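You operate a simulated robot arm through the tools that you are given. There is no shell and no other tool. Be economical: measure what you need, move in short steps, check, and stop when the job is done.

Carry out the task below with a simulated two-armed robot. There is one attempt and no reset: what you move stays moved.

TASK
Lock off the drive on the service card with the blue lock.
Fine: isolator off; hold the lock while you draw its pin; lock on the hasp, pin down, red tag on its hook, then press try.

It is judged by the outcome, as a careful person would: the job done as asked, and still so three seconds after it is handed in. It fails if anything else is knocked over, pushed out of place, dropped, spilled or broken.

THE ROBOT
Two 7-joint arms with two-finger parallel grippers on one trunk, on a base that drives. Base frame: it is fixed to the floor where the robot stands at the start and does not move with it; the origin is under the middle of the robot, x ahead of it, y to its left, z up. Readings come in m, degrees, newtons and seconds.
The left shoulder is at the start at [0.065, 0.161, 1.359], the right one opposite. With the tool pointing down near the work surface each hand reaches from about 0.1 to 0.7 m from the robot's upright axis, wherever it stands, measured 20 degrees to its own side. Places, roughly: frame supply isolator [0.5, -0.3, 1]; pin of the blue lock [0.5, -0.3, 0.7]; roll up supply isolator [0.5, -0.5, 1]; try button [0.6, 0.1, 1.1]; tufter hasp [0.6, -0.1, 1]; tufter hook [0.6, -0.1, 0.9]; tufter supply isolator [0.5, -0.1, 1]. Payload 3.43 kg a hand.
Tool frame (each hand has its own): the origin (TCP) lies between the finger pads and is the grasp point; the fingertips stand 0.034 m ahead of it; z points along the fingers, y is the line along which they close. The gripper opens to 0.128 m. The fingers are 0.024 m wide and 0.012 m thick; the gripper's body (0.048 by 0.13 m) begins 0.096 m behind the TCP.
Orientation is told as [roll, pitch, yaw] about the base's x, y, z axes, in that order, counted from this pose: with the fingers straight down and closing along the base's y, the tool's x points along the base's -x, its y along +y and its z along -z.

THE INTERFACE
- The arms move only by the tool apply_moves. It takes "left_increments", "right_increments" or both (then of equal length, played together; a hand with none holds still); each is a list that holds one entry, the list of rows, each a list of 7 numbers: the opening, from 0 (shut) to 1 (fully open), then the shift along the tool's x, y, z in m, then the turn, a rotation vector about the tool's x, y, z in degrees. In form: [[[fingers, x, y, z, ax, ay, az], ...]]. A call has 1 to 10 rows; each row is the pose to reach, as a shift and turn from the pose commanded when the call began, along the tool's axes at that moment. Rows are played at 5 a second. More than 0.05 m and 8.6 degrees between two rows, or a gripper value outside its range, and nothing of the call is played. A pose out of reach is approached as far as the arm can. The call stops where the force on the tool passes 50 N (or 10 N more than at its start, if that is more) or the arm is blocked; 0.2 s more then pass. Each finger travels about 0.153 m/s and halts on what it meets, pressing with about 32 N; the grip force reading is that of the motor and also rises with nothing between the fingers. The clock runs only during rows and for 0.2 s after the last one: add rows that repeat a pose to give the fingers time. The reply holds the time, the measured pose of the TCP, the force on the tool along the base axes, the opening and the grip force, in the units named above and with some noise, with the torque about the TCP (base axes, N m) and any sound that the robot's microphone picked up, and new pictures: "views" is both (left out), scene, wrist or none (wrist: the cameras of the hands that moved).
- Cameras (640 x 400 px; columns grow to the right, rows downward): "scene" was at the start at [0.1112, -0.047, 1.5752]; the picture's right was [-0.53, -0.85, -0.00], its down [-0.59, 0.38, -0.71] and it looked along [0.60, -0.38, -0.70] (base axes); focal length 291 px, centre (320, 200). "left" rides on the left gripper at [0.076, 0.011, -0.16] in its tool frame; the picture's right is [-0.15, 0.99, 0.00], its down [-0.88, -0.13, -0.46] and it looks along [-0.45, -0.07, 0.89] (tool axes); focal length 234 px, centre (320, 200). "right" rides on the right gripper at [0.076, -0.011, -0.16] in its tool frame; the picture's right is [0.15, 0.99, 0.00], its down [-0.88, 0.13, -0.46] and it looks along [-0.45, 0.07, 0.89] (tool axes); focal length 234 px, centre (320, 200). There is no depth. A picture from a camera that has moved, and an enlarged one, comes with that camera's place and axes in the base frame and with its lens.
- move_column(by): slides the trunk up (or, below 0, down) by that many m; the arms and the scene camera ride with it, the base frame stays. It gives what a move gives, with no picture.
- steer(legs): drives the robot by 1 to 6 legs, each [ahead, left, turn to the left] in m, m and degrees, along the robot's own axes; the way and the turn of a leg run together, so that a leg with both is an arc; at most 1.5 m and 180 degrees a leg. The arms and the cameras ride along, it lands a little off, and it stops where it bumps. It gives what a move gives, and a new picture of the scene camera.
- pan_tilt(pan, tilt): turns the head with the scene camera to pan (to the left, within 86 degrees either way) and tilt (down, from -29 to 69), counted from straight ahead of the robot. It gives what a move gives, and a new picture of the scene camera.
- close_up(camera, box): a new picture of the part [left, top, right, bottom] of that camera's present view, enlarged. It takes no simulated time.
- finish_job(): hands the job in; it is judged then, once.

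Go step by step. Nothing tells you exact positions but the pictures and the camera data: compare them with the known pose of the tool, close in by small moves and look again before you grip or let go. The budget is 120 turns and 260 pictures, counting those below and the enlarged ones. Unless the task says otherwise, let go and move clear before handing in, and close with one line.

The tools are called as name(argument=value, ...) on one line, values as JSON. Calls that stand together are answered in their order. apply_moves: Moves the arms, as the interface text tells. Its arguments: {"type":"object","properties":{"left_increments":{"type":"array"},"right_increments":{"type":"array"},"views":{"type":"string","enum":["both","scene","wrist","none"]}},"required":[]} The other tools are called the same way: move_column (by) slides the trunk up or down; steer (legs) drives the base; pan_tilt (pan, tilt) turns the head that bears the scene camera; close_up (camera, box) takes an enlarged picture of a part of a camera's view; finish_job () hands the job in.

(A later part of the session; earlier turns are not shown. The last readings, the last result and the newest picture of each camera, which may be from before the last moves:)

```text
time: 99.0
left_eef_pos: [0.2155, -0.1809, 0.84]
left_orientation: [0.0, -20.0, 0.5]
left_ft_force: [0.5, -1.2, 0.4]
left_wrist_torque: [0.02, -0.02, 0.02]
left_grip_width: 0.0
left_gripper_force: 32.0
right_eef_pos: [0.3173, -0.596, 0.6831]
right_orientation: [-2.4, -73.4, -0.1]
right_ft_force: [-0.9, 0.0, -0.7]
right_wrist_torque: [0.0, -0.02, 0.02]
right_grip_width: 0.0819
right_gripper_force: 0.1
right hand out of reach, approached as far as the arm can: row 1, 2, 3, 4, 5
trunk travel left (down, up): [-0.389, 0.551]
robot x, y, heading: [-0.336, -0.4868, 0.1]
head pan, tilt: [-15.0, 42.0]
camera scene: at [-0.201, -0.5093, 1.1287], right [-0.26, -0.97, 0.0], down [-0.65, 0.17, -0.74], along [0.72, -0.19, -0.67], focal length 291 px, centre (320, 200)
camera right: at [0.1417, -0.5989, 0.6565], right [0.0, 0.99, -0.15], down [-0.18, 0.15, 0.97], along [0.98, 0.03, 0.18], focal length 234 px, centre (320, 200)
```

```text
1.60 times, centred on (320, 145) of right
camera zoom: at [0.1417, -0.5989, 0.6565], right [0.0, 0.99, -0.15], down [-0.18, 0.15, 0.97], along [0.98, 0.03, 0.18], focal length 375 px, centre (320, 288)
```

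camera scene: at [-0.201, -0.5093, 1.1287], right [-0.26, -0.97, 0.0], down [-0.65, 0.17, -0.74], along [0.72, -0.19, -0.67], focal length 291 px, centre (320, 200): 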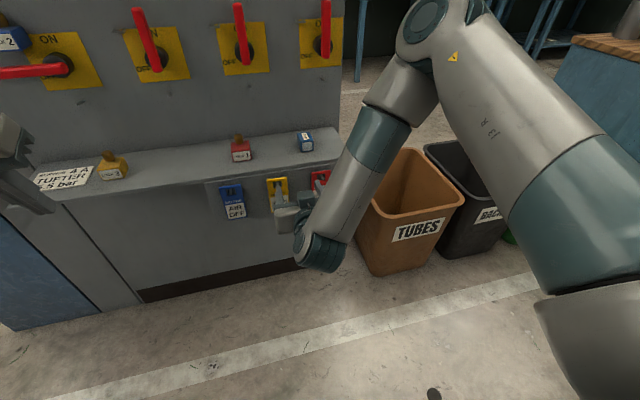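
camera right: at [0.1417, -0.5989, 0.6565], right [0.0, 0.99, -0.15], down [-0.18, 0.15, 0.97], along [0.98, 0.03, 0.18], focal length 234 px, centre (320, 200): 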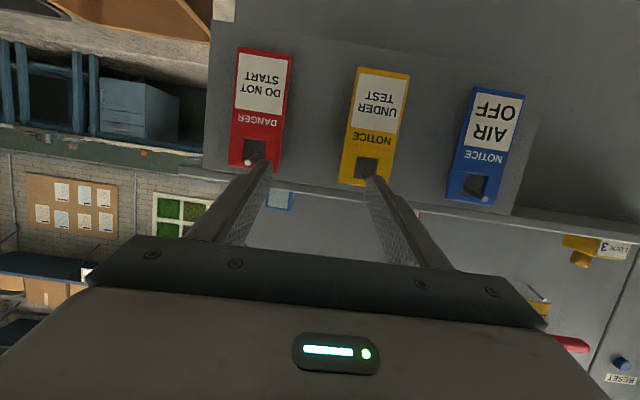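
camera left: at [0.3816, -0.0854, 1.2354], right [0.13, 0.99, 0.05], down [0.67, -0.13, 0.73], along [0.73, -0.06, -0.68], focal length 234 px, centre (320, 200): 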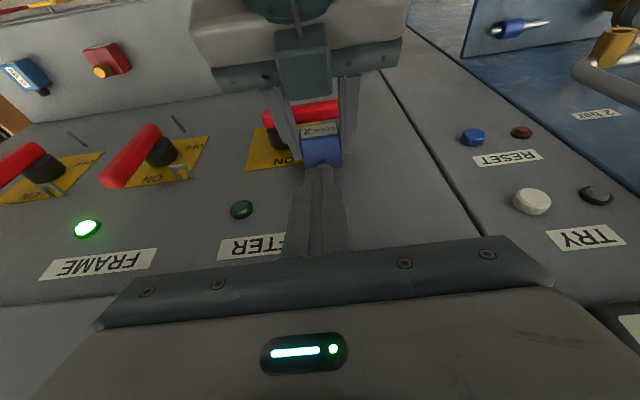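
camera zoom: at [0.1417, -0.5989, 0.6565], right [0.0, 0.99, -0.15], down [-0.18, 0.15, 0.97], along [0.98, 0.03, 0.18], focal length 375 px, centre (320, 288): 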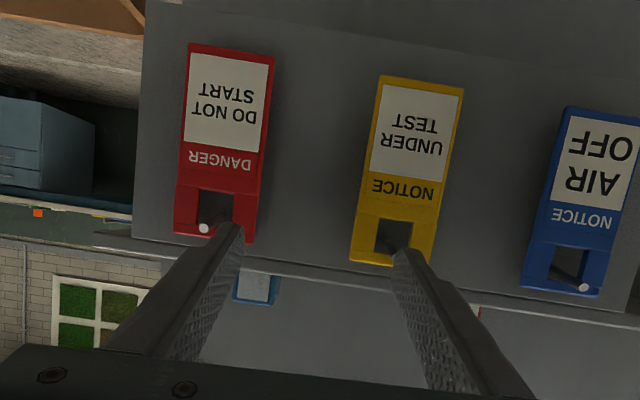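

The arm prefers the target more inward of its shoulder. I'll shift the base further right and lower the trunk a bit more.

steer(legs=[[-0.06, -0.16, 0]])

move_column(by=-0.08)

apply_moves(right_increments=[[[0.64, 0.0, 0.02, 0.02, -1.2, -1, 0], [0.64, 0.0, 0.05, 0.04, -2.4, -1.6, 0], [0.64, 0, 0.08, 0.06, -2.4, -1.6, 0], [0.64, 0, 0.09, 0.06, -2.4, -1.6, 0], [0.64, 0, 0.09, 0.06, -2.4, -1.6, 0]]])

```text
time: 100.5
left_eef_pos: [0.156, -0.3403, 0.8406]
left_orientation: [0.0, -19.9, 0.5]
left_ft_force: [-0.3, -0.4, -0.8]
left_wrist_torque: [0.03, -0.01, 0.02]
left_grip_width: 0.0001
left_gripper_force: 31.5
right_eef_pos: [0.2569, -0.7555, 0.6831]
right_orientation: [-2.4, -73.5, -0.3]
right_ft_force: [-0.1, -1.3, 0.7]
right_wrist_torque: [-0.01, 0.02, 0.01]
right_grip_width: 0.0816
right_gripper_force: 0.1
trunk travel left (down, up): [-0.389, 0.551]
robot x, y, heading: [-0.3866, -0.6465, 0.2]
head pan, tilt: [-15.0, 42.0]
camera scene: at [-0.2609, -0.6696, 1.1287], right [-0.26, -0.97, 0.0], down [-0.65, 0.17, -0.74], along [0.72, -0.19, -0.67], focal length 291 px, centre (320, 200)
```

scene: 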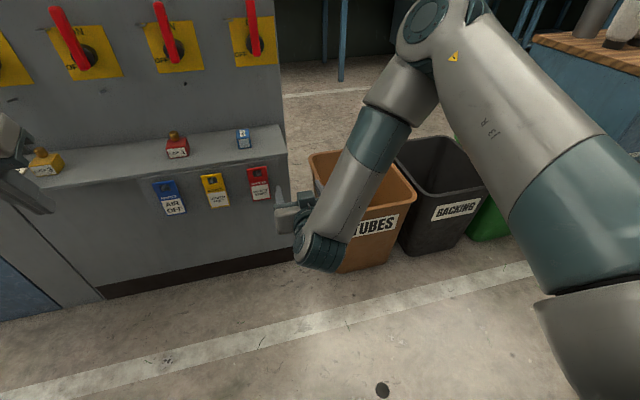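

```text
time: 101.6
left_eef_pos: [0.1559, -0.3401, 0.7617]
left_orientation: [0.0, -20.0, 0.5]
left_ft_force: [0.7, -0.2, -0.6]
left_wrist_torque: [0.03, 0.0, -0.03]
left_grip_width: 0.0
left_gripper_force: 32.1
right_eef_pos: [0.2567, -0.7537, 0.6046]
right_orientation: [-2.5, -73.5, -0.1]
right_ft_force: [-2.1, 0.3, 0.1]
right_wrist_torque: [-0.01, 0.02, 0.0]
right_grip_width: 0.0818
right_gripper_force: 0.1
trunk travel left (down, up): [-0.309, 0.631]
robot x, y, heading: [-0.3876, -0.6466, 0.2]
head pan, tilt: [-15.0, 42.0]
```

```text
time: 102.8
left_eef_pos: [0.1565, -0.3405, 0.7607]
left_orientation: [0.0, -20.0, 0.5]
left_ft_force: [0.6, 0.2, 0.1]
left_wrist_torque: [0.02, -0.01, -0.02]
left_grip_width: 0.0002
left_gripper_force: 32.3
right_eef_pos: [0.3184, -0.667, 0.5865]
right_orientation: [-0.3, -75.0, 0.0]
right_ft_force: [-1.0, -0.1, 0.3]
right_wrist_torque: [0.01, 0.0, 0.01]
right_grip_width: 0.0819
right_gripper_force: 0.1
trunk travel left (down, up): [-0.309, 0.631]
robot x, y, heading: [-0.3901, -0.6448, -0.1]
head pan, tilt: [-15.0, 42.0]
camera scene: at [-0.2605, -0.6686, 1.0487], right [-0.26, -0.97, 0.0], down [-0.65, 0.17, -0.74], along [0.72, -0.19, -0.67], focal length 291 px, centre (320, 200)
camera right: at [0.1446, -0.6776, 0.5532], right [-0.03, 0.99, -0.14], down [-0.21, 0.13, 0.97], along [0.98, 0.06, 0.2], focal length 234 px, centre (320, 200)
```

scene: 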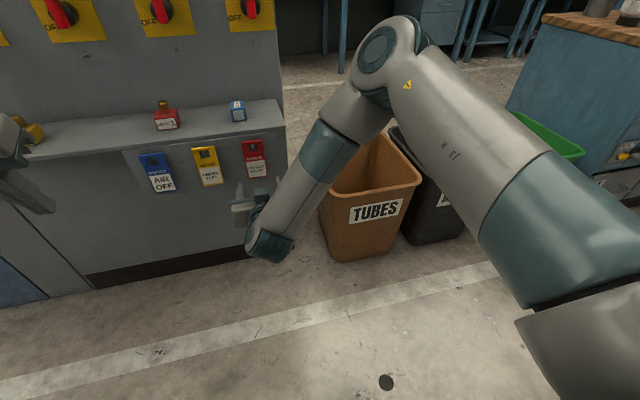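
right: 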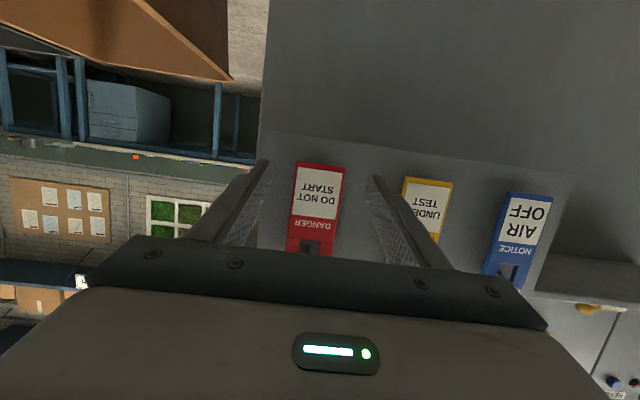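

Now the arm reaches freely. I'll raise to grip height and approach.

apply_moves(right_increments=[[[0.64, -0.02, 0.001, 0.003, 0, 0, 0], [0.64, -0.04, 0.0016, 0.008, 0, 0, 0], [0.64, -0.0596, 0.0016, 0.012, 0, 0, 0], [0.64, -0.0596, 0.0016, 0.012, 0, 0, 0]]], views="wrist")

close_up(camera="right", box=[240, 60, 400, 260])

close_up(camera="scene", box=[220, 120, 300, 220])

```text
time: 103.8
left_eef_pos: [0.1563, -0.3405, 0.7606]
left_orientation: [-0.1, -20.0, 0.6]
left_ft_force: [-0.3, 0.0, 0.7]
left_wrist_torque: [0.04, -0.02, -0.03]
left_grip_width: 0.0
left_gripper_force: 32.1
right_eef_pos: [0.3465, -0.6683, 0.6398]
right_orientation: [-0.3, -75.1, 0.2]
right_ft_force: [-0.7, 0.8, -0.7]
right_wrist_torque: [-0.03, 0.0, 0.0]
right_grip_width: 0.0819
right_gripper_force: 0.1
trunk travel left (down, up): [-0.309, 0.631]
robot x, y, heading: [-0.3918, -0.6466, -0.0]
head pan, tilt: [-15.0, 42.0]
camera right: at [0.1717, -0.6765, 0.6079], right [-0.03, 0.99, -0.14], down [-0.21, 0.13, 0.97], along [0.98, 0.06, 0.2], focal length 234 px, centre (320, 200)
```

right: 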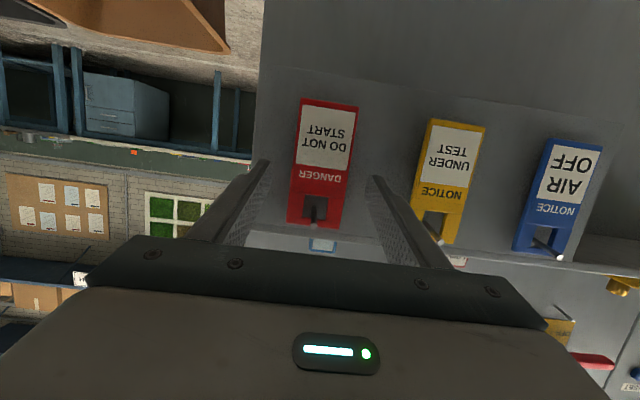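

```text
2.00 times, centred on (320, 160) of right
camera zoom: at [0.1717, -0.6765, 0.6079], right [-0.03, 0.99, -0.14], down [-0.21, 0.13, 0.97], along [0.98, 0.06, 0.2], focal length 468 px, centre (320, 280)
```

zoom: 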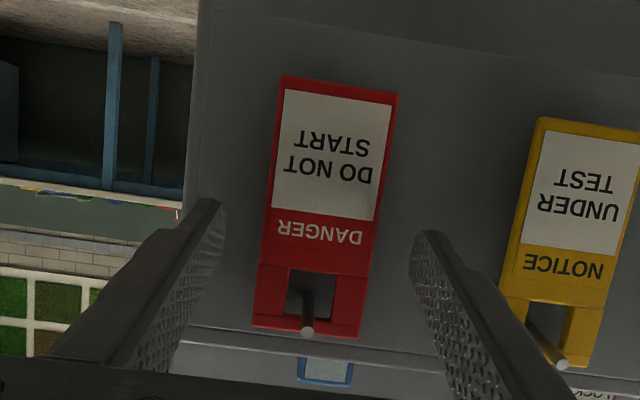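

```text
4.00 times, centred on (260, 170) of scene
camera zoom: at [-0.2605, -0.6686, 1.0487], right [-0.26, -0.97, 0.0], down [-0.65, 0.17, -0.74], along [0.72, -0.19, -0.67], focal length 1163 px, centre (560, 320)
```

zoom: 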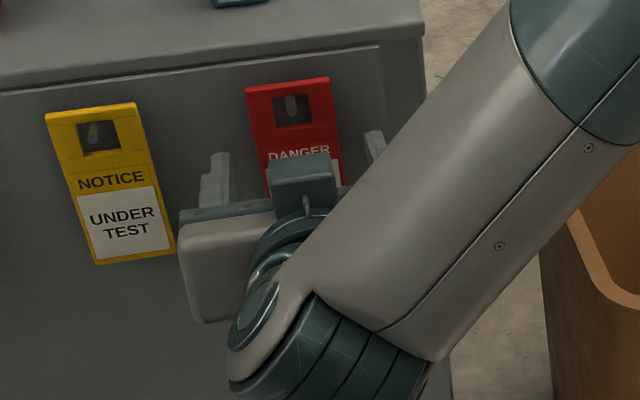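

apply_moves(right_increments=[[[0.64, -0.0018, 0.002, 0.0068, 0, 0, 0], [0.64, -0.0036, 0.002, 0.0135, 0, 0, 0], [0.64, -0.0036, 0.002, 0.0135, 0, 0, 0]]], views="none")

close_up(camera="right", box=[240, 60, 400, 260])

close_up(camera="scene", box=[230, 130, 290, 200])

```text
time: 104.6
left_eef_pos: [0.1576, -0.3401, 0.7608]
left_orientation: [0.0, -20.0, 0.5]
left_ft_force: [-0.4, -1.0, 0.6]
left_wrist_torque: [0.0, -0.01, -0.01]
left_grip_width: 0.0001
left_gripper_force: 31.8
right_eef_pos: [0.36, -0.6648, 0.6407]
right_orientation: [-0.2, -74.9, 0.0]
right_ft_force: [-0.7, -0.3, -0.5]
right_wrist_torque: [0.01, 0.01, 0.01]
right_grip_width: 0.0821
right_gripper_force: 0.1
trunk travel left (down, up): [-0.309, 0.631]
robot x, y, heading: [-0.3895, -0.6471, -0.1]
head pan, tilt: [-15.0, 42.0]
```

```text
2.00 times, centred on (320, 160) of right
camera zoom: at [0.1857, -0.6744, 0.6078], right [-0.03, 0.99, -0.14], down [-0.21, 0.13, 0.97], along [0.98, 0.06, 0.2], focal length 468 px, centre (320, 280)
```

zoom: 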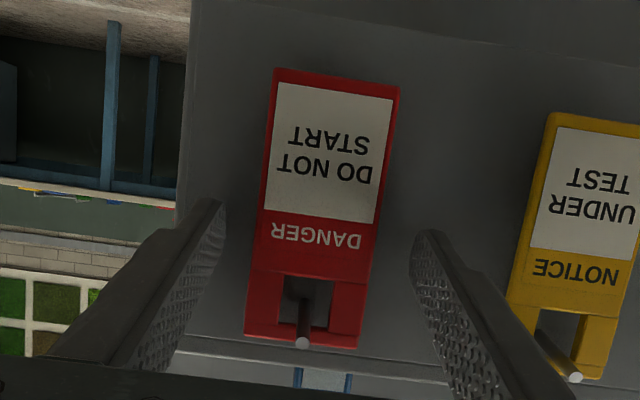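

```text
5.71 times, centred on (260, 165) of scene
camera zoom: at [-0.2605, -0.6686, 1.0487], right [-0.26, -0.97, 0.0], down [-0.65, 0.17, -0.74], along [0.72, -0.19, -0.67], focal length 1661 px, centre (663, 400)
```

zoom: 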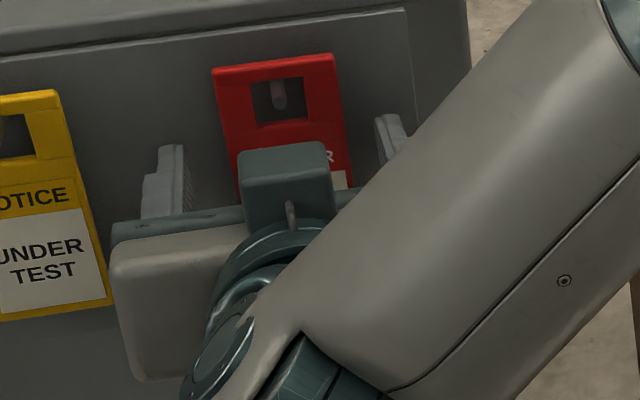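

No contact yet. I'll advance in small steps to feel the plate.

apply_moves(right_increments=[[[0.64, -0.001, 0.0, 0.0039, 0, 0, 0], [0.64, -0.001, 0.0, 0.0039, 0, 0, 0]]], views="none")

apply_moves(right_increments=[[[0.64, -0.001, 0.0, 0.0039, 0, 0, 0], [0.64, -0.001, 0.0, 0.0039, 0, 0, 0]]], views="none")

close_up(camera="scene", box=[230, 130, 290, 200])

```text
time: 105.2
left_eef_pos: [0.1571, -0.3397, 0.7601]
left_orientation: [-0.1, -20.0, 0.5]
left_ft_force: [0.1, 0.8, 0.3]
left_wrist_torque: [-0.02, 0.0, 0.0]
left_grip_width: 0.0002
left_gripper_force: 32.1
right_eef_pos: [0.3644, -0.6651, 0.6404]
right_orientation: [-0.2, -75.0, 0.0]
right_ft_force: [-0.6, 0.0, -0.1]
right_wrist_torque: [-0.02, 0.02, -0.01]
right_grip_width: 0.0818
right_gripper_force: 0.0
trunk travel left (down, up): [-0.309, 0.631]
robot x, y, heading: [-0.3884, -0.6485, -0.1]
head pan, tilt: [-15.0, 42.0]
```

```text
time: 105.8
left_eef_pos: [0.1542, -0.3406, 0.7614]
left_orientation: [0.1, -20.1, 0.5]
left_ft_force: [-0.1, -0.6, 0.8]
left_wrist_torque: [0.03, -0.04, 0.01]
left_grip_width: 0.0
left_gripper_force: 31.6
right_eef_pos: [0.3648, -0.6644, 0.64]
right_orientation: [-0.3, -74.9, 0.3]
right_ft_force: [-32.5, -2.6, -0.3]
right_wrist_torque: [0.07, -0.04, 0.64]
right_grip_width: 0.0801
right_gripper_force: 0.0
trunk travel left (down, up): [-0.309, 0.631]
robot x, y, heading: [-0.3901, -0.6485, -0.1]
head pan, tilt: [-15.0, 42.0]
```

```text
5.71 times, centred on (260, 165) of scene
camera zoom: at [-0.2634, -0.6689, 1.049], right [-0.26, -0.97, 0.0], down [-0.65, 0.17, -0.74], along [0.72, -0.19, -0.67], focal length 1661 px, centre (663, 400)
```

zoom: 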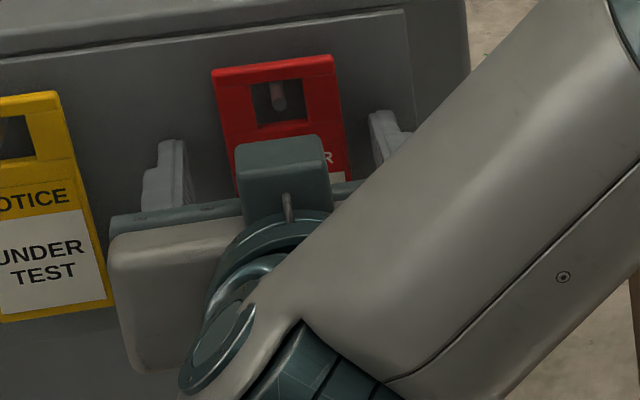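

Plate contact is at TCP x ≈ 0.3645. I'll back off about 2 mm and close on the tag's edges.

apply_moves(right_increments=[[[0.64, 0.0014, 0.0, -0.0053, 0, 0, 0], [0.64, 0.0014, 0.0, -0.0053, 0, 0, 0], [0.48, 0.0014, 0.0, -0.0053, 0, 0, 0], [0.42, 0.0014, 0.0, -0.0053, 0, 0, 0], [0.25, 0.0014, 0.0, -0.0053, 0, 0, 0], [0.25, 0.0014, 0.0, -0.0053, 0, 0, 0]]], views="none")

close_up(camera="right", box=[240, 60, 400, 260])

close_up(camera="scene", box=[230, 130, 290, 200])

```text
time: 107.2
left_eef_pos: [0.1571, -0.3403, 0.7606]
left_orientation: [0.0, -20.0, 0.4]
left_ft_force: [0.1, 0.8, -0.7]
left_wrist_torque: [-0.04, 0.01, 0.0]
left_grip_width: 0.0
left_gripper_force: 32.3
right_eef_pos: [0.3617, -0.6657, 0.6405]
right_orientation: [-0.2, -75.0, -0.1]
right_ft_force: [1.8, -0.8, 1.2]
right_wrist_torque: [0.01, 0.03, -0.03]
right_grip_width: 0.0505
right_gripper_force: 31.6
trunk travel left (down, up): [-0.309, 0.631]
robot x, y, heading: [-0.3887, -0.6478, 0.3]
head pan, tilt: [-15.0, 42.0]
```

```text
2.00 times, centred on (320, 160) of right
camera zoom: at [0.1885, -0.6747, 0.6081], right [-0.03, 0.99, -0.14], down [-0.21, 0.13, 0.97], along [0.98, 0.06, 0.21], focal length 468 px, centre (320, 280)
```

zoom: 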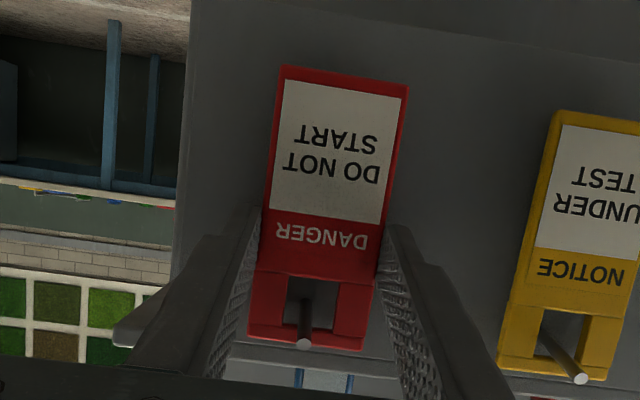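

```text
5.71 times, centred on (260, 165) of scene
camera zoom: at [-0.2606, -0.6687, 1.0487], right [-0.26, -0.97, 0.0], down [-0.65, 0.17, -0.74], along [0.72, -0.19, -0.67], focal length 1661 px, centre (663, 400)
```

zoom: 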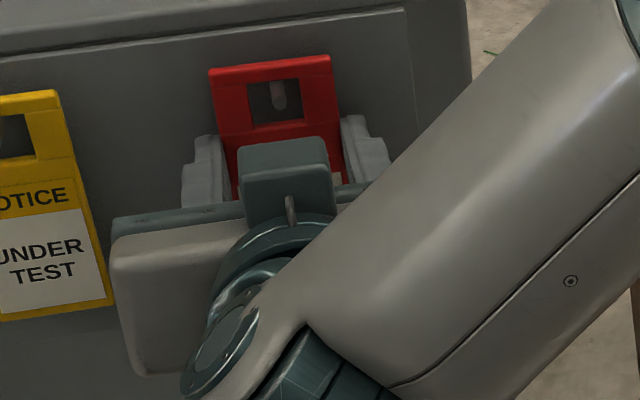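

The tag is gripped (50.5 mm). I'll lift slightly and draw it forward off its peg.

apply_moves(right_increments=[[[0.25, -0.003, 0.0, -0.0008, 0, 0, 0], [0.25, -0.0063, 0.0, -0.0016, 0, 0, 0], [0.25, -0.0045, 0.0, -0.011, 0, 0, 0], [0.25, -0.003, 0.0, -0.021, 0, 0, 0]]], views="none")

close_up(camera="scene", box=[220, 120, 300, 200])

close_up(camera="right", box=[240, 60, 400, 260])

```text
time: 108.2
left_eef_pos: [0.1574, -0.3405, 0.7606]
left_orientation: [0.0, -19.9, 0.5]
left_ft_force: [0.8, -0.3, -0.3]
left_wrist_torque: [-0.03, 0.0, -0.04]
left_grip_width: 0.0001
left_gripper_force: 31.8
right_eef_pos: [0.3428, -0.6633, 0.6476]
right_orientation: [-0.3, -75.1, 0.0]
right_ft_force: [0.2, 0.9, -0.5]
right_wrist_torque: [-0.01, 0.0, -0.01]
right_grip_width: 0.0507
right_gripper_force: 31.7
trunk travel left (down, up): [-0.309, 0.631]
robot x, y, heading: [-0.3874, -0.647, 0.0]
head pan, tilt: [-15.0, 42.0]
```

```text
5.00 times, centred on (260, 160) of scene
camera zoom: at [-0.2606, -0.6686, 1.0487], right [-0.26, -0.97, 0.0], down [-0.65, 0.17, -0.74], along [0.72, -0.19, -0.67], focal length 1453 px, centre (620, 400)
```

zoom: 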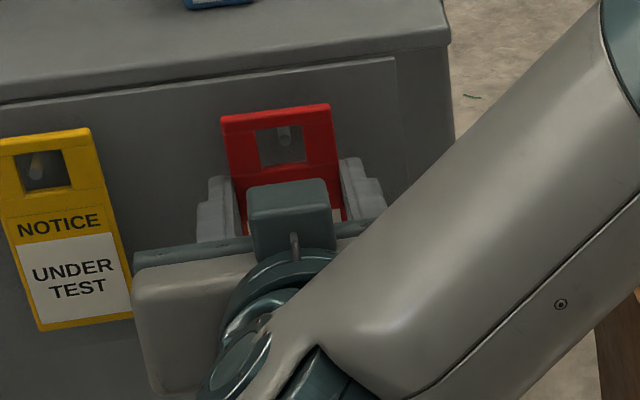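

```text
2.00 times, centred on (320, 160) of right
camera zoom: at [0.1689, -0.6742, 0.6161], right [-0.03, 0.99, -0.14], down [-0.21, 0.13, 0.97], along [0.98, 0.06, 0.2], focal length 468 px, centre (320, 280)
```

zoom: 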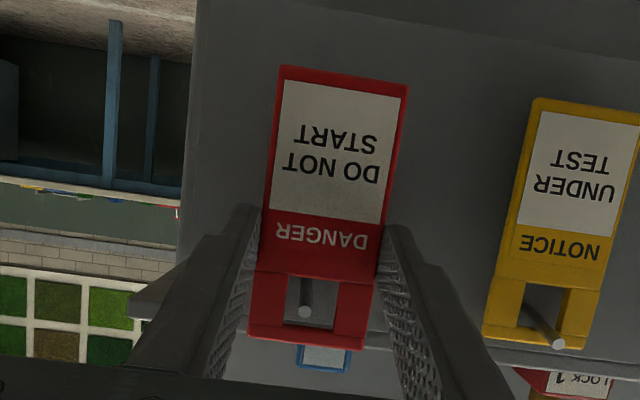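

The tag is coming off cleanly, with the peg tip near the window's centre. I'll pull straight back.

apply_moves(right_increments=[[[0.25, 0.004, 0.0, -0.0145, 0, 0, 0], [0.25, 0.0075, 0.0, -0.029, 0, 0, 0], [0.25, 0.0142, 0.0, -0.053, 0, 0, 0], [0.25, 0.021, 0.0, -0.077, 0, 0, 0]]], views="scene")

close_up(camera="right", box=[240, 60, 400, 260])

```text
time: 109.2
left_eef_pos: [0.1576, -0.3404, 0.7607]
left_orientation: [0.1, -20.1, 0.5]
left_ft_force: [0.9, -0.1, 0.6]
left_wrist_torque: [0.02, -0.03, -0.02]
left_grip_width: 0.0
left_gripper_force: 32.0
right_eef_pos: [0.262, -0.6638, 0.6481]
right_orientation: [-0.2, -75.0, 0.1]
right_ft_force: [-0.3, 0.6, -0.4]
right_wrist_torque: [0.0, 0.0, -0.02]
right_grip_width: 0.0506
right_gripper_force: 31.8
trunk travel left (down, up): [-0.309, 0.631]
robot x, y, heading: [-0.3909, -0.6484, 0.0]
head pan, tilt: [-15.0, 42.0]
camera scene: at [-0.2606, -0.6686, 1.0487], right [-0.26, -0.97, 0.0], down [-0.65, 0.17, -0.74], along [0.72, -0.19, -0.67], focal length 291 px, centre (320, 200)
```

scene: 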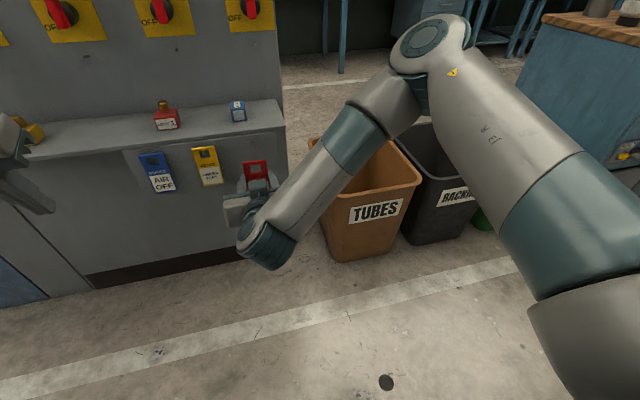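

```text
2.00 times, centred on (320, 160) of right
camera zoom: at [0.0883, -0.674, 0.6161], right [-0.03, 0.99, -0.14], down [-0.21, 0.13, 0.97], along [0.98, 0.06, 0.2], focal length 468 px, centre (320, 280)
```

zoom: 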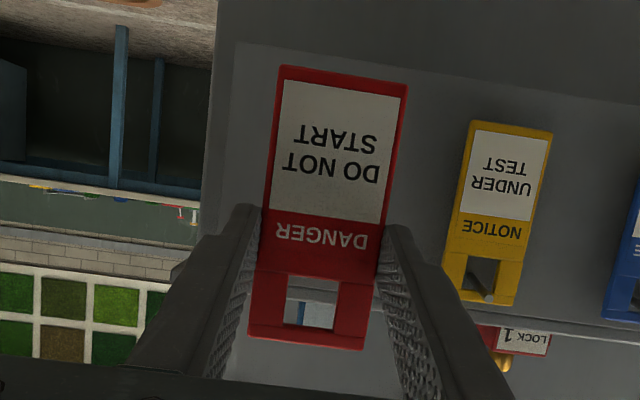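

The tag is free and held square. I'll raise the trunk and drive back left to the TUFTER hook.

move_column(by=0.2)

steer(legs=[[0, 0.45, 0], [0.13, 0, 0]])

pan_tilt(pan=0, tilt=38)

close_up(camera="right", box=[200, 60, 520, 260])

```text
time: 111.4
left_eef_pos: [0.1587, -0.3397, 0.9613]
left_orientation: [0.1, -19.9, 0.5]
left_ft_force: [-0.3, -0.4, 0.1]
left_wrist_torque: [-0.01, 0.05, 0.0]
left_grip_width: 0.0
left_gripper_force: 32.2
right_eef_pos: [0.262, -0.6632, 0.848]
right_orientation: [-0.2, -75.0, -0.1]
right_ft_force: [0.6, 0.9, -0.8]
right_wrist_torque: [-0.01, -0.01, 0.04]
right_grip_width: 0.0507
right_gripper_force: 32.1
trunk travel left (down, up): [-0.509, 0.431]
robot x, y, heading: [-0.3911, -0.6451, 0.2]
head pan, tilt: [-15.0, 42.0]
```

```text
time: 115.0
left_eef_pos: [0.289, 0.108, 0.9594]
left_orientation: [0.0, -19.9, 0.2]
left_ft_force: [0.5, -0.1, 0.4]
left_wrist_torque: [0.01, 0.03, 0.0]
left_grip_width: 0.0004
left_gripper_force: 32.2
right_eef_pos: [0.3916, -0.2167, 0.8485]
right_orientation: [-0.2, -74.9, -0.2]
right_ft_force: [1.0, 0.5, 0.7]
right_wrist_torque: [0.02, -0.01, 0.01]
right_grip_width: 0.0506
right_gripper_force: 32.1
trunk travel left (down, up): [-0.509, 0.431]
robot x, y, heading: [-0.2637, -0.1969, -0.2]
head pan, tilt: [-15.0, 42.0]
camera scene: at [-0.1307, -0.2196, 1.2486], right [-0.26, -0.97, 0.0], down [-0.65, 0.17, -0.74], along [0.72, -0.19, -0.67], focal length 291 px, centre (320, 200)
```

scene: 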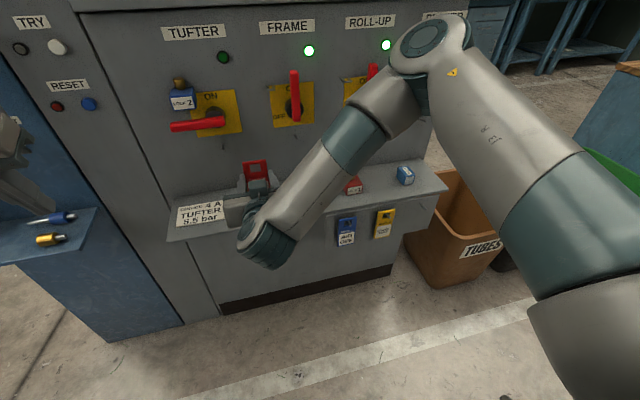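

```text
time: 115.8
left_eef_pos: [0.2865, 0.1074, 0.9609]
left_orientation: [0.0, -20.0, 0.2]
left_ft_force: [1.4, -0.4, 0.6]
left_wrist_torque: [0.01, 0.06, 0.03]
left_grip_width: 0.0
left_gripper_force: 32.1
right_eef_pos: [0.3908, -0.2168, 0.8478]
right_orientation: [-0.2, -75.0, -0.3]
right_ft_force: [0.7, -0.1, -0.6]
right_wrist_torque: [0.03, -0.05, -0.02]
right_grip_width: 0.0507
right_gripper_force: 32.0
trunk travel left (down, up): [-0.509, 0.431]
robot x, y, heading: [-0.2593, -0.199, -0.0]
head pan, tilt: [0.0, 38.0]
camera scene: at [-0.1266, -0.198, 1.2546], right [0.0, -1.0, 0.0], down [-0.62, 0.0, -0.79], along [0.79, 0.0, -0.62], focal length 291 px, centre (320, 200)
```

scene: 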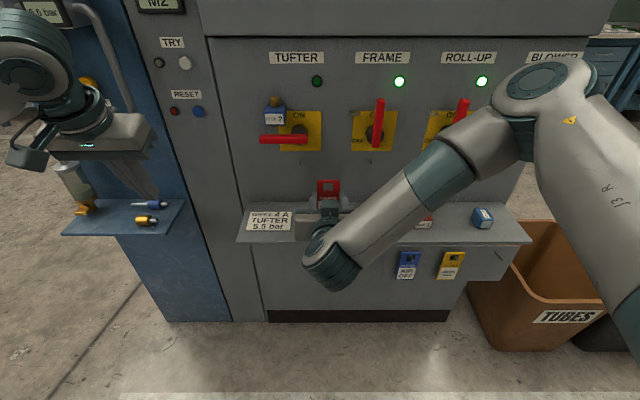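

```text
2.00 times, centred on (360, 160) of right
camera zoom: at [0.217, -0.2262, 0.8163], right [-0.03, 0.99, -0.14], down [-0.21, 0.13, 0.97], along [0.98, 0.06, 0.2], focal length 468 px, centre (240, 280)
```

zoom: 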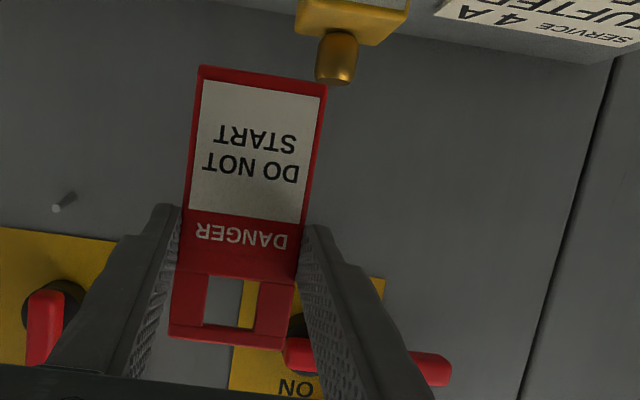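

FRAME's identical peg shows the hook geometry: base at z ≈ 0.846, tip at x ≈ 0.537, z ≈ 0.852. I'll move the tag in front of the TUFTER hook, passing above lock 3.

apply_moves(right_increments=[[[0.25, -0.004, 0.025, 0.005, 0, 0, 0], [0.25, -0.01, 0.05, 0.025, 0, 0, 0], [0.25, -0.018, 0.0695, 0.06, 0, 0, 0], [0.25, -0.0273, 0.0695, 0.0942, 0, 0, 0], [0.25, -0.0273, 0.0695, 0.0942, 0, 0, 0]]], views="none")

close_up(camera="right", box=[240, 60, 400, 260])

close_up(camera="scene", box=[260, 110, 360, 220])

close_up(camera="left", box=[120, 60, 380, 240])

```text
time: 117.0
left_eef_pos: [0.2865, 0.1079, 0.9609]
left_orientation: [0.0, -20.0, 0.3]
left_ft_force: [0.5, 0.5, 0.2]
left_wrist_torque: [-0.01, -0.03, -0.02]
left_grip_width: 0.0
left_gripper_force: 32.4
right_eef_pos: [0.4897, -0.1487, 0.8506]
right_orientation: [-0.2, -75.0, -0.1]
right_ft_force: [-0.2, -0.4, -0.7]
right_wrist_torque: [-0.02, 0.03, 0.03]
right_grip_width: 0.0507
right_gripper_force: 31.8
trunk travel left (down, up): [-0.509, 0.431]
robot x, y, heading: [-0.2611, -0.1936, -0.1]
head pan, tilt: [0.0, 38.0]
```

```text
2.00 times, centred on (320, 160) of right
camera zoom: at [0.3161, -0.1567, 0.8186], right [-0.03, 0.99, -0.14], down [-0.21, 0.13, 0.97], along [0.98, 0.06, 0.2], focal length 468 px, centre (320, 280)
```

zoom: 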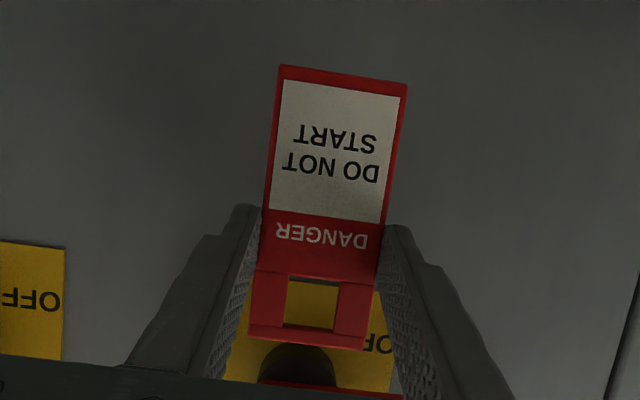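

```text
3.64 times, centred on (310, 165) of scene
camera zoom: at [-0.1265, -0.1976, 1.2547], right [0.0, -1.0, 0.0], down [-0.62, 0.0, -0.79], along [0.79, 0.0, -0.62], focal length 1057 px, centre (356, 327)
```

zoom: 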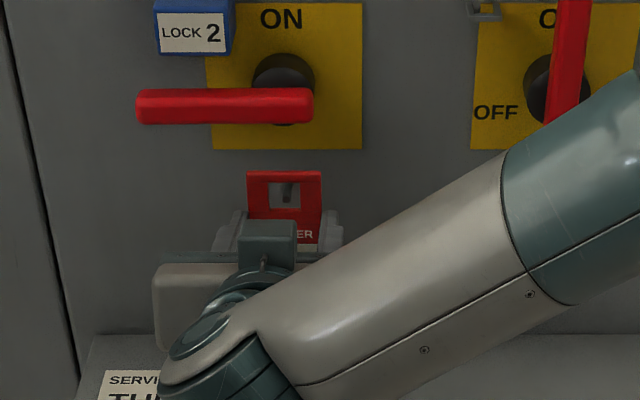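

```text
2.22 times, centred on (250, 150) of left
camera zoom: at [0.1616, 0.118, 1.0856], right [0.13, 0.99, 0.05], down [0.67, -0.13, 0.73], along [0.73, -0.06, -0.68], focal length 520 px, centre (476, 311)
```

zoom: 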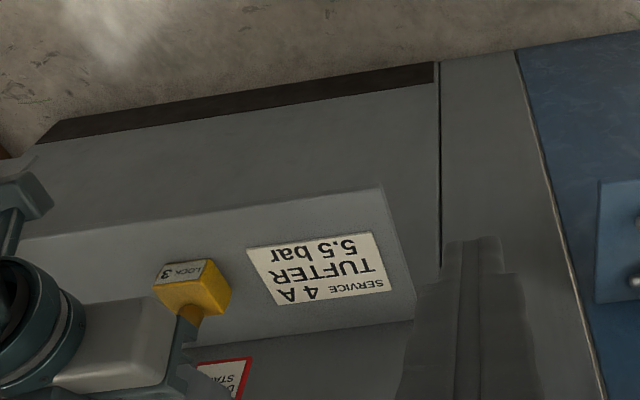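

The hook's tip shows through the tag's window and is aligned sideways. I'll lower 18 mm so the window is level with the peg, then check.

apply_moves(right_increments=[[[0.25, 0.009, 0, 0.0024, 0, 0, 0], [0.25, 0.0175, 0, 0.0047, 0, 0, 0], [0.25, 0.0175, 0, 0.0047, 0, 0, 0]]], views="none")

close_up(camera="right", box=[240, 60, 400, 260])

close_up(camera="scene", box=[270, 130, 330, 190])

```text
time: 117.8
left_eef_pos: [0.2876, 0.1072, 0.9606]
left_orientation: [0.1, -20.0, 0.2]
left_ft_force: [-0.9, -0.1, 1.0]
left_wrist_torque: [-0.02, 0.02, 0.0]
left_grip_width: 0.0
left_gripper_force: 31.8
right_eef_pos: [0.4899, -0.1469, 0.8325]
right_orientation: [-0.2, -75.0, -0.2]
right_ft_force: [0.0, 0.2, 0.5]
right_wrist_torque: [-0.02, 0.0, 0.04]
right_grip_width: 0.0508
right_gripper_force: 31.8
trunk travel left (down, up): [-0.509, 0.431]
robot x, y, heading: [-0.261, -0.1985, 0.0]
head pan, tilt: [0.0, 38.0]
```

```text
2.00 times, centred on (320, 160) of right
camera zoom: at [0.3159, -0.1574, 0.7998], right [-0.03, 0.99, -0.14], down [-0.21, 0.13, 0.97], along [0.98, 0.06, 0.2], focal length 468 px, centre (320, 280)
```

zoom: 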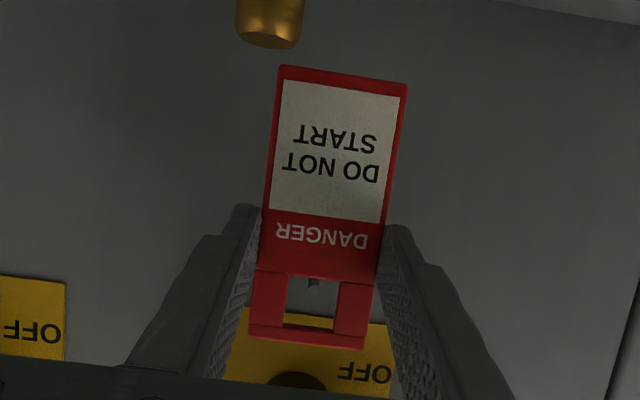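

```text
6.67 times, centred on (300, 160) of scene
camera zoom: at [-0.1263, -0.1979, 1.2546], right [0.0, -1.0, 0.0], down [-0.62, 0.0, -0.79], along [0.79, 0.0, -0.62], focal length 1938 px, centre (453, 467)
```

zoom: 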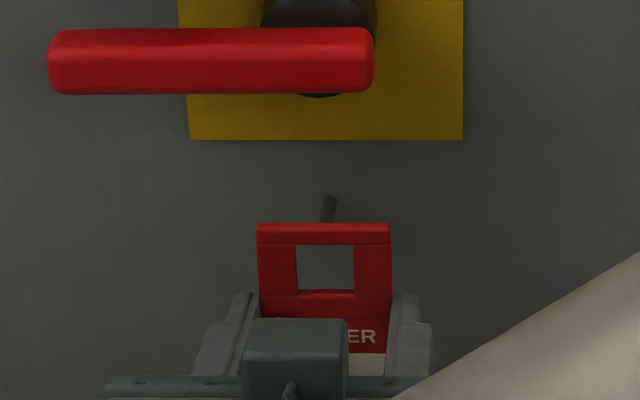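

The peg tip is within the window, a bit low. I'll lower 4 mm more and slide the tag onto the hook.

apply_moves(right_increments=[[[0.25, 0.0039, -0.001, 0.001, 0, 0, 0], [0.25, 0.0013, -0.001, 0.0107, 0, 0, 0], [0.25, -0.0013, -0.001, 0.0203, 0, 0, 0], [0.25, -0.0034, -0.001, 0.028, 0, 0, 0]]], views="none")

close_up(camera="right", box=[240, 60, 400, 260])

close_up(camera="scene", box=[270, 130, 330, 190])

```text
time: 118.8
left_eef_pos: [0.2877, 0.1067, 0.9606]
left_orientation: [0.0, -20.0, 0.3]
left_ft_force: [0.4, 1.3, 0.5]
left_wrist_torque: [0.01, -0.01, 0.03]
left_grip_width: 0.0
left_gripper_force: 31.9
right_eef_pos: [0.5176, -0.1495, 0.8273]
right_orientation: [-0.2, -75.1, -0.2]
right_ft_force: [0.0, 0.4, -0.7]
right_wrist_torque: [-0.01, 0.03, -0.01]
right_grip_width: 0.0506
right_gripper_force: 32.2
trunk travel left (down, up): [-0.509, 0.431]
robot x, y, heading: [-0.2607, -0.1968, -0.2]
head pan, tilt: [0.0, 38.0]
```

```text
2.00 times, centred on (320, 160) of right
camera zoom: at [0.3437, -0.1585, 0.7959], right [-0.03, 0.99, -0.14], down [-0.21, 0.13, 0.97], along [0.98, 0.06, 0.2], focal length 468 px, centre (320, 280)
```

zoom: 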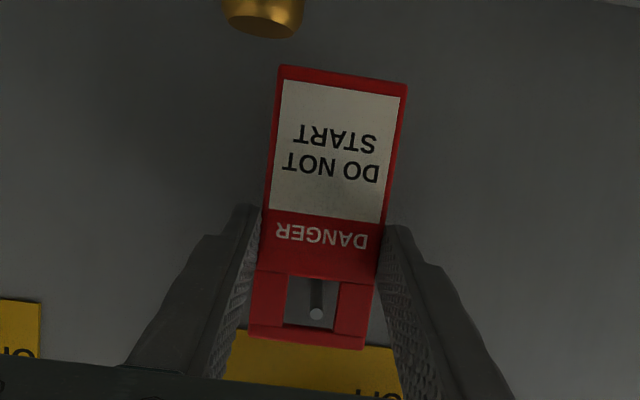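

```text
6.67 times, centred on (300, 160) of scene
camera zoom: at [-0.1261, -0.1979, 1.2546], right [0.0, -1.0, 0.0], down [-0.62, 0.0, -0.79], along [0.79, 0.0, -0.62], focal length 1938 px, centre (453, 467)
```

zoom: 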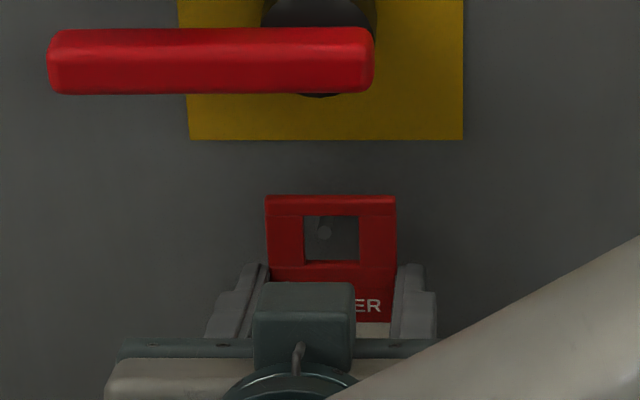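

The peg is through the window. I'll push a little closer to the panel, lower until it rests on the hook, then release.

apply_moves(right_increments=[[[0.25, -0.0018, 0, 0.0068, 0, 0, 0], [0.25, 0.0021, 0, 0.0078, 0, 0, 0], [0.25, 0.005, 0, 0.0086, 0, 0, 0]]], views="none")

close_up(camera="scene", box=[270, 130, 330, 190])

close_up(camera="right", box=[240, 60, 400, 260])

```text
time: 119.6
left_eef_pos: [0.2863, 0.1076, 0.9614]
left_orientation: [0.0, -20.0, 0.3]
left_ft_force: [0.4, 0.0, 1.0]
left_wrist_torque: [0.02, -0.02, 0.01]
left_grip_width: 0.0
left_gripper_force: 32.1
right_eef_pos: [0.5246, -0.1502, 0.8234]
right_orientation: [-0.1, -75.1, -0.3]
right_ft_force: [0.2, -0.2, 3.3]
right_wrist_torque: [0.0, -0.06, 0.02]
right_grip_width: 0.0509
right_gripper_force: 32.5
trunk travel left (down, up): [-0.509, 0.431]
robot x, y, heading: [-0.2631, -0.1983, -0.3]
head pan, tilt: [0.0, 38.0]
```

```text
6.67 times, centred on (300, 160) of scene
camera zoom: at [-0.1267, -0.1979, 1.2548], right [0.0, -1.0, 0.0], down [-0.62, 0.0, -0.79], along [0.79, 0.0, -0.62], focal length 1938 px, centre (453, 467)
```

zoom: 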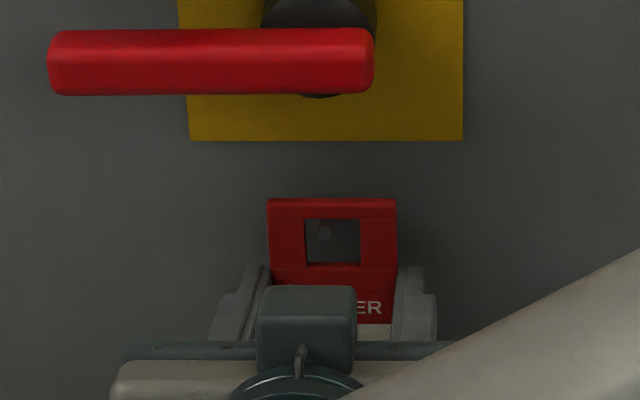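

```text
2.00 times, centred on (320, 160) of right
camera zoom: at [0.3509, -0.1585, 0.7902], right [-0.03, 0.99, -0.14], down [-0.21, 0.13, 0.97], along [0.98, 0.06, 0.21], focal length 468 px, centre (320, 280)
```

zoom: 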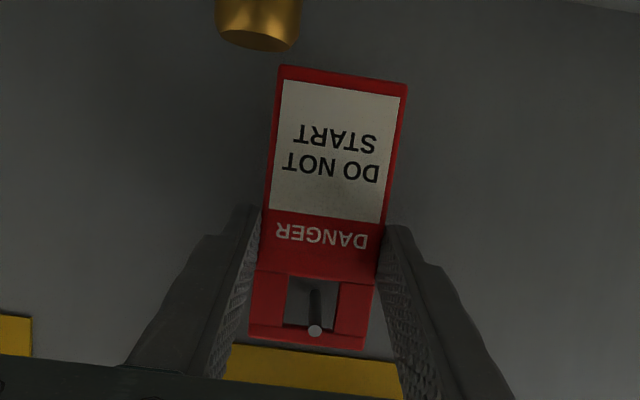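

It now bears on the hook (3 N up). I'll open gently and look before withdrawing.

apply_moves(right_increments=[[[0.42, 0, 0, 0, 0, 0, 0], [0.5, 0, 0, 0, 0, 0, 0], [0.6, 0, 0, 0, 0, 0, 0], [0.6, 0, 0, 0, 0, 0, 0]]], views="none")

close_up(camera="right", box=[240, 60, 400, 260])

```text
time: 120.6
left_eef_pos: [0.2873, 0.1065, 0.9607]
left_orientation: [0.0, -20.0, 0.3]
left_ft_force: [-0.1, 0.6, 0.2]
left_wrist_torque: [-0.01, 0.02, -0.02]
left_grip_width: 0.0001
left_gripper_force: 32.1
right_eef_pos: [0.5247, -0.1505, 0.8215]
right_orientation: [-0.2, -75.0, -0.2]
right_ft_force: [0.1, 0.8, 0.0]
right_wrist_torque: [0.03, -0.04, -0.01]
right_grip_width: 0.0768
right_gripper_force: 0.0
trunk travel left (down, up): [-0.509, 0.431]
robot x, y, heading: [-0.2642, -0.1964, -0.0]
head pan, tilt: [0.0, 38.0]
```

```text
2.00 times, centred on (320, 160) of right
camera zoom: at [0.3507, -0.1587, 0.7892], right [-0.03, 0.99, -0.14], down [-0.21, 0.13, 0.97], along [0.98, 0.06, 0.2], focal length 468 px, centre (320, 280)
```

zoom: 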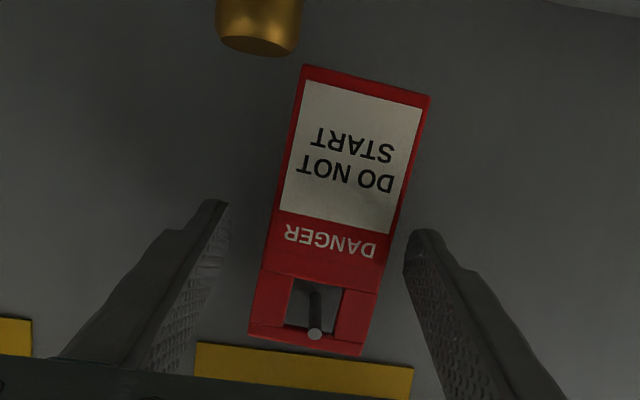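

The tag hangs on the hook. I'll withdraw straight back.

apply_moves(right_increments=[[[0.6, 0.0052, 0, -0.0193, 0, 0, 0], [0.6, 0.013, 0, -0.048, 0, 0, 0], [0.6, 0.0235, 0, -0.087, 0, 0, 0], [0.6, 0.034, 0, -0.126, 0, 0, 0], [0.6, 0.034, -0.05, -0.15, 0, 0, 0], [0.6, 0.034, -0.1, -0.165, 0, 0, 0]]], views="scene")

close_up(camera="scene", box=[240, 80, 360, 210])

close_up(camera="right", box=[240, 20, 560, 240])

```text
refused: row 5 steps farther than a row can; nothing moved
```

```text
3.08 times, centred on (300, 145) of scene
camera zoom: at [-0.1263, -0.1979, 1.2546], right [0.0, -1.0, 0.0], down [-0.62, 0.0, -0.79], along [0.79, 0.0, -0.62], focal length 894 px, centre (382, 369)
```

zoom: 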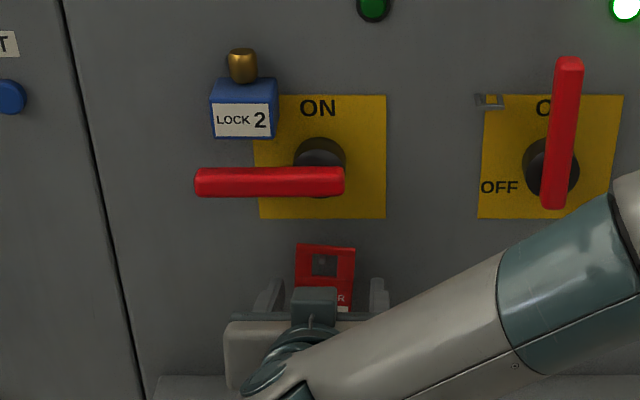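

```text
1.82 times, centred on (400, 130) of right
camera zoom: at [0.3507, -0.1587, 0.7892], right [-0.03, 0.99, -0.14], down [-0.21, 0.13, 0.97], along [0.98, 0.06, 0.2], focal length 426 px, centre (174, 327)
```

zoom: 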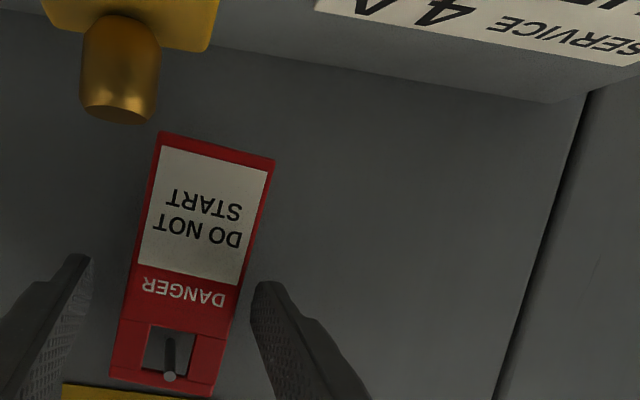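

apply_moves(right_increments=[[[0.6, 0.0052, 0, -0.0193, 0, 0, 0], [0.6, 0.013, 0, -0.048, 0, 0, 0], [0.6, 0.0235, 0, -0.087, 0, 0, 0], [0.6, 0.034, 0, -0.126, 0, 0, 0], [0.6, 0.034, -0.04, -0.135, 0, 0, 0], [0.6, 0.034, -0.08, -0.14, 0, 0, 0]]], views="scene")

close_up(camera="scene", box=[240, 80, 360, 210])

close_up(camera="left", box=[100, 60, 640, 300])

```text
time: 122.0
left_eef_pos: [0.2857, 0.107, 0.9616]
left_orientation: [0.1, -20.0, 0.3]
left_ft_force: [0.0, 0.5, -0.1]
left_wrist_torque: [0.0, -0.04, -0.01]
left_grip_width: 0.0002
left_gripper_force: 31.8
right_eef_pos: [0.3807, -0.2299, 0.8238]
right_orientation: [-0.2, -75.0, -0.3]
right_ft_force: [-0.5, -0.5, -0.1]
right_wrist_torque: [0.01, 0.02, 0.02]
right_grip_width: 0.0767
right_gripper_force: 0.0
trunk travel left (down, up): [-0.509, 0.431]
robot x, y, heading: [-0.2608, -0.1975, -0.2]
head pan, tilt: [0.0, 38.0]
camera scene: at [-0.1267, -0.1983, 1.2547], right [0.0, -1.0, 0.0], down [-0.62, 0.0, -0.79], along [0.79, 0.0, -0.62], focal length 291 px, centre (320, 200)
```

scene: 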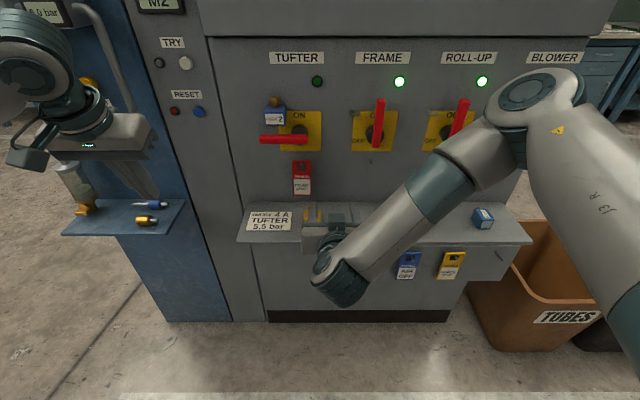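

```text
3.08 times, centred on (300, 145) of scene
camera zoom: at [-0.1267, -0.1983, 1.2547], right [0.0, -1.0, 0.0], down [-0.62, 0.0, -0.79], along [0.79, 0.0, -0.62], focal length 894 px, centre (382, 369)
```

zoom: 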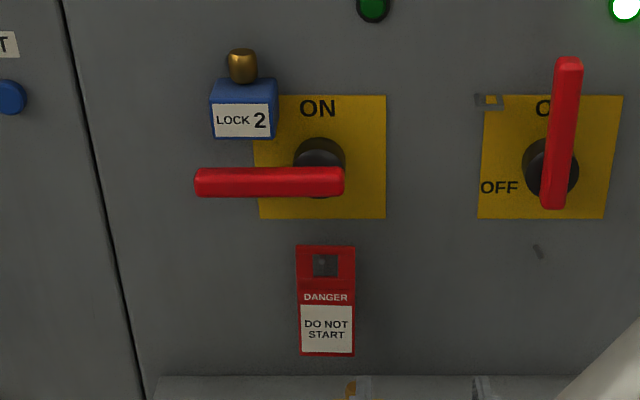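

```text
1.19 times, centred on (370, 180) of left
camera zoom: at [0.1614, 0.1174, 1.0859], right [0.13, 0.99, 0.05], down [0.67, -0.13, 0.73], along [0.73, -0.06, -0.68], focal length 278 px, centre (261, 224)
```

zoom: 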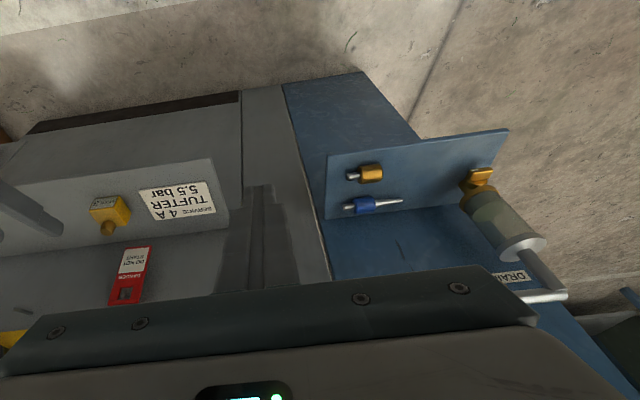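

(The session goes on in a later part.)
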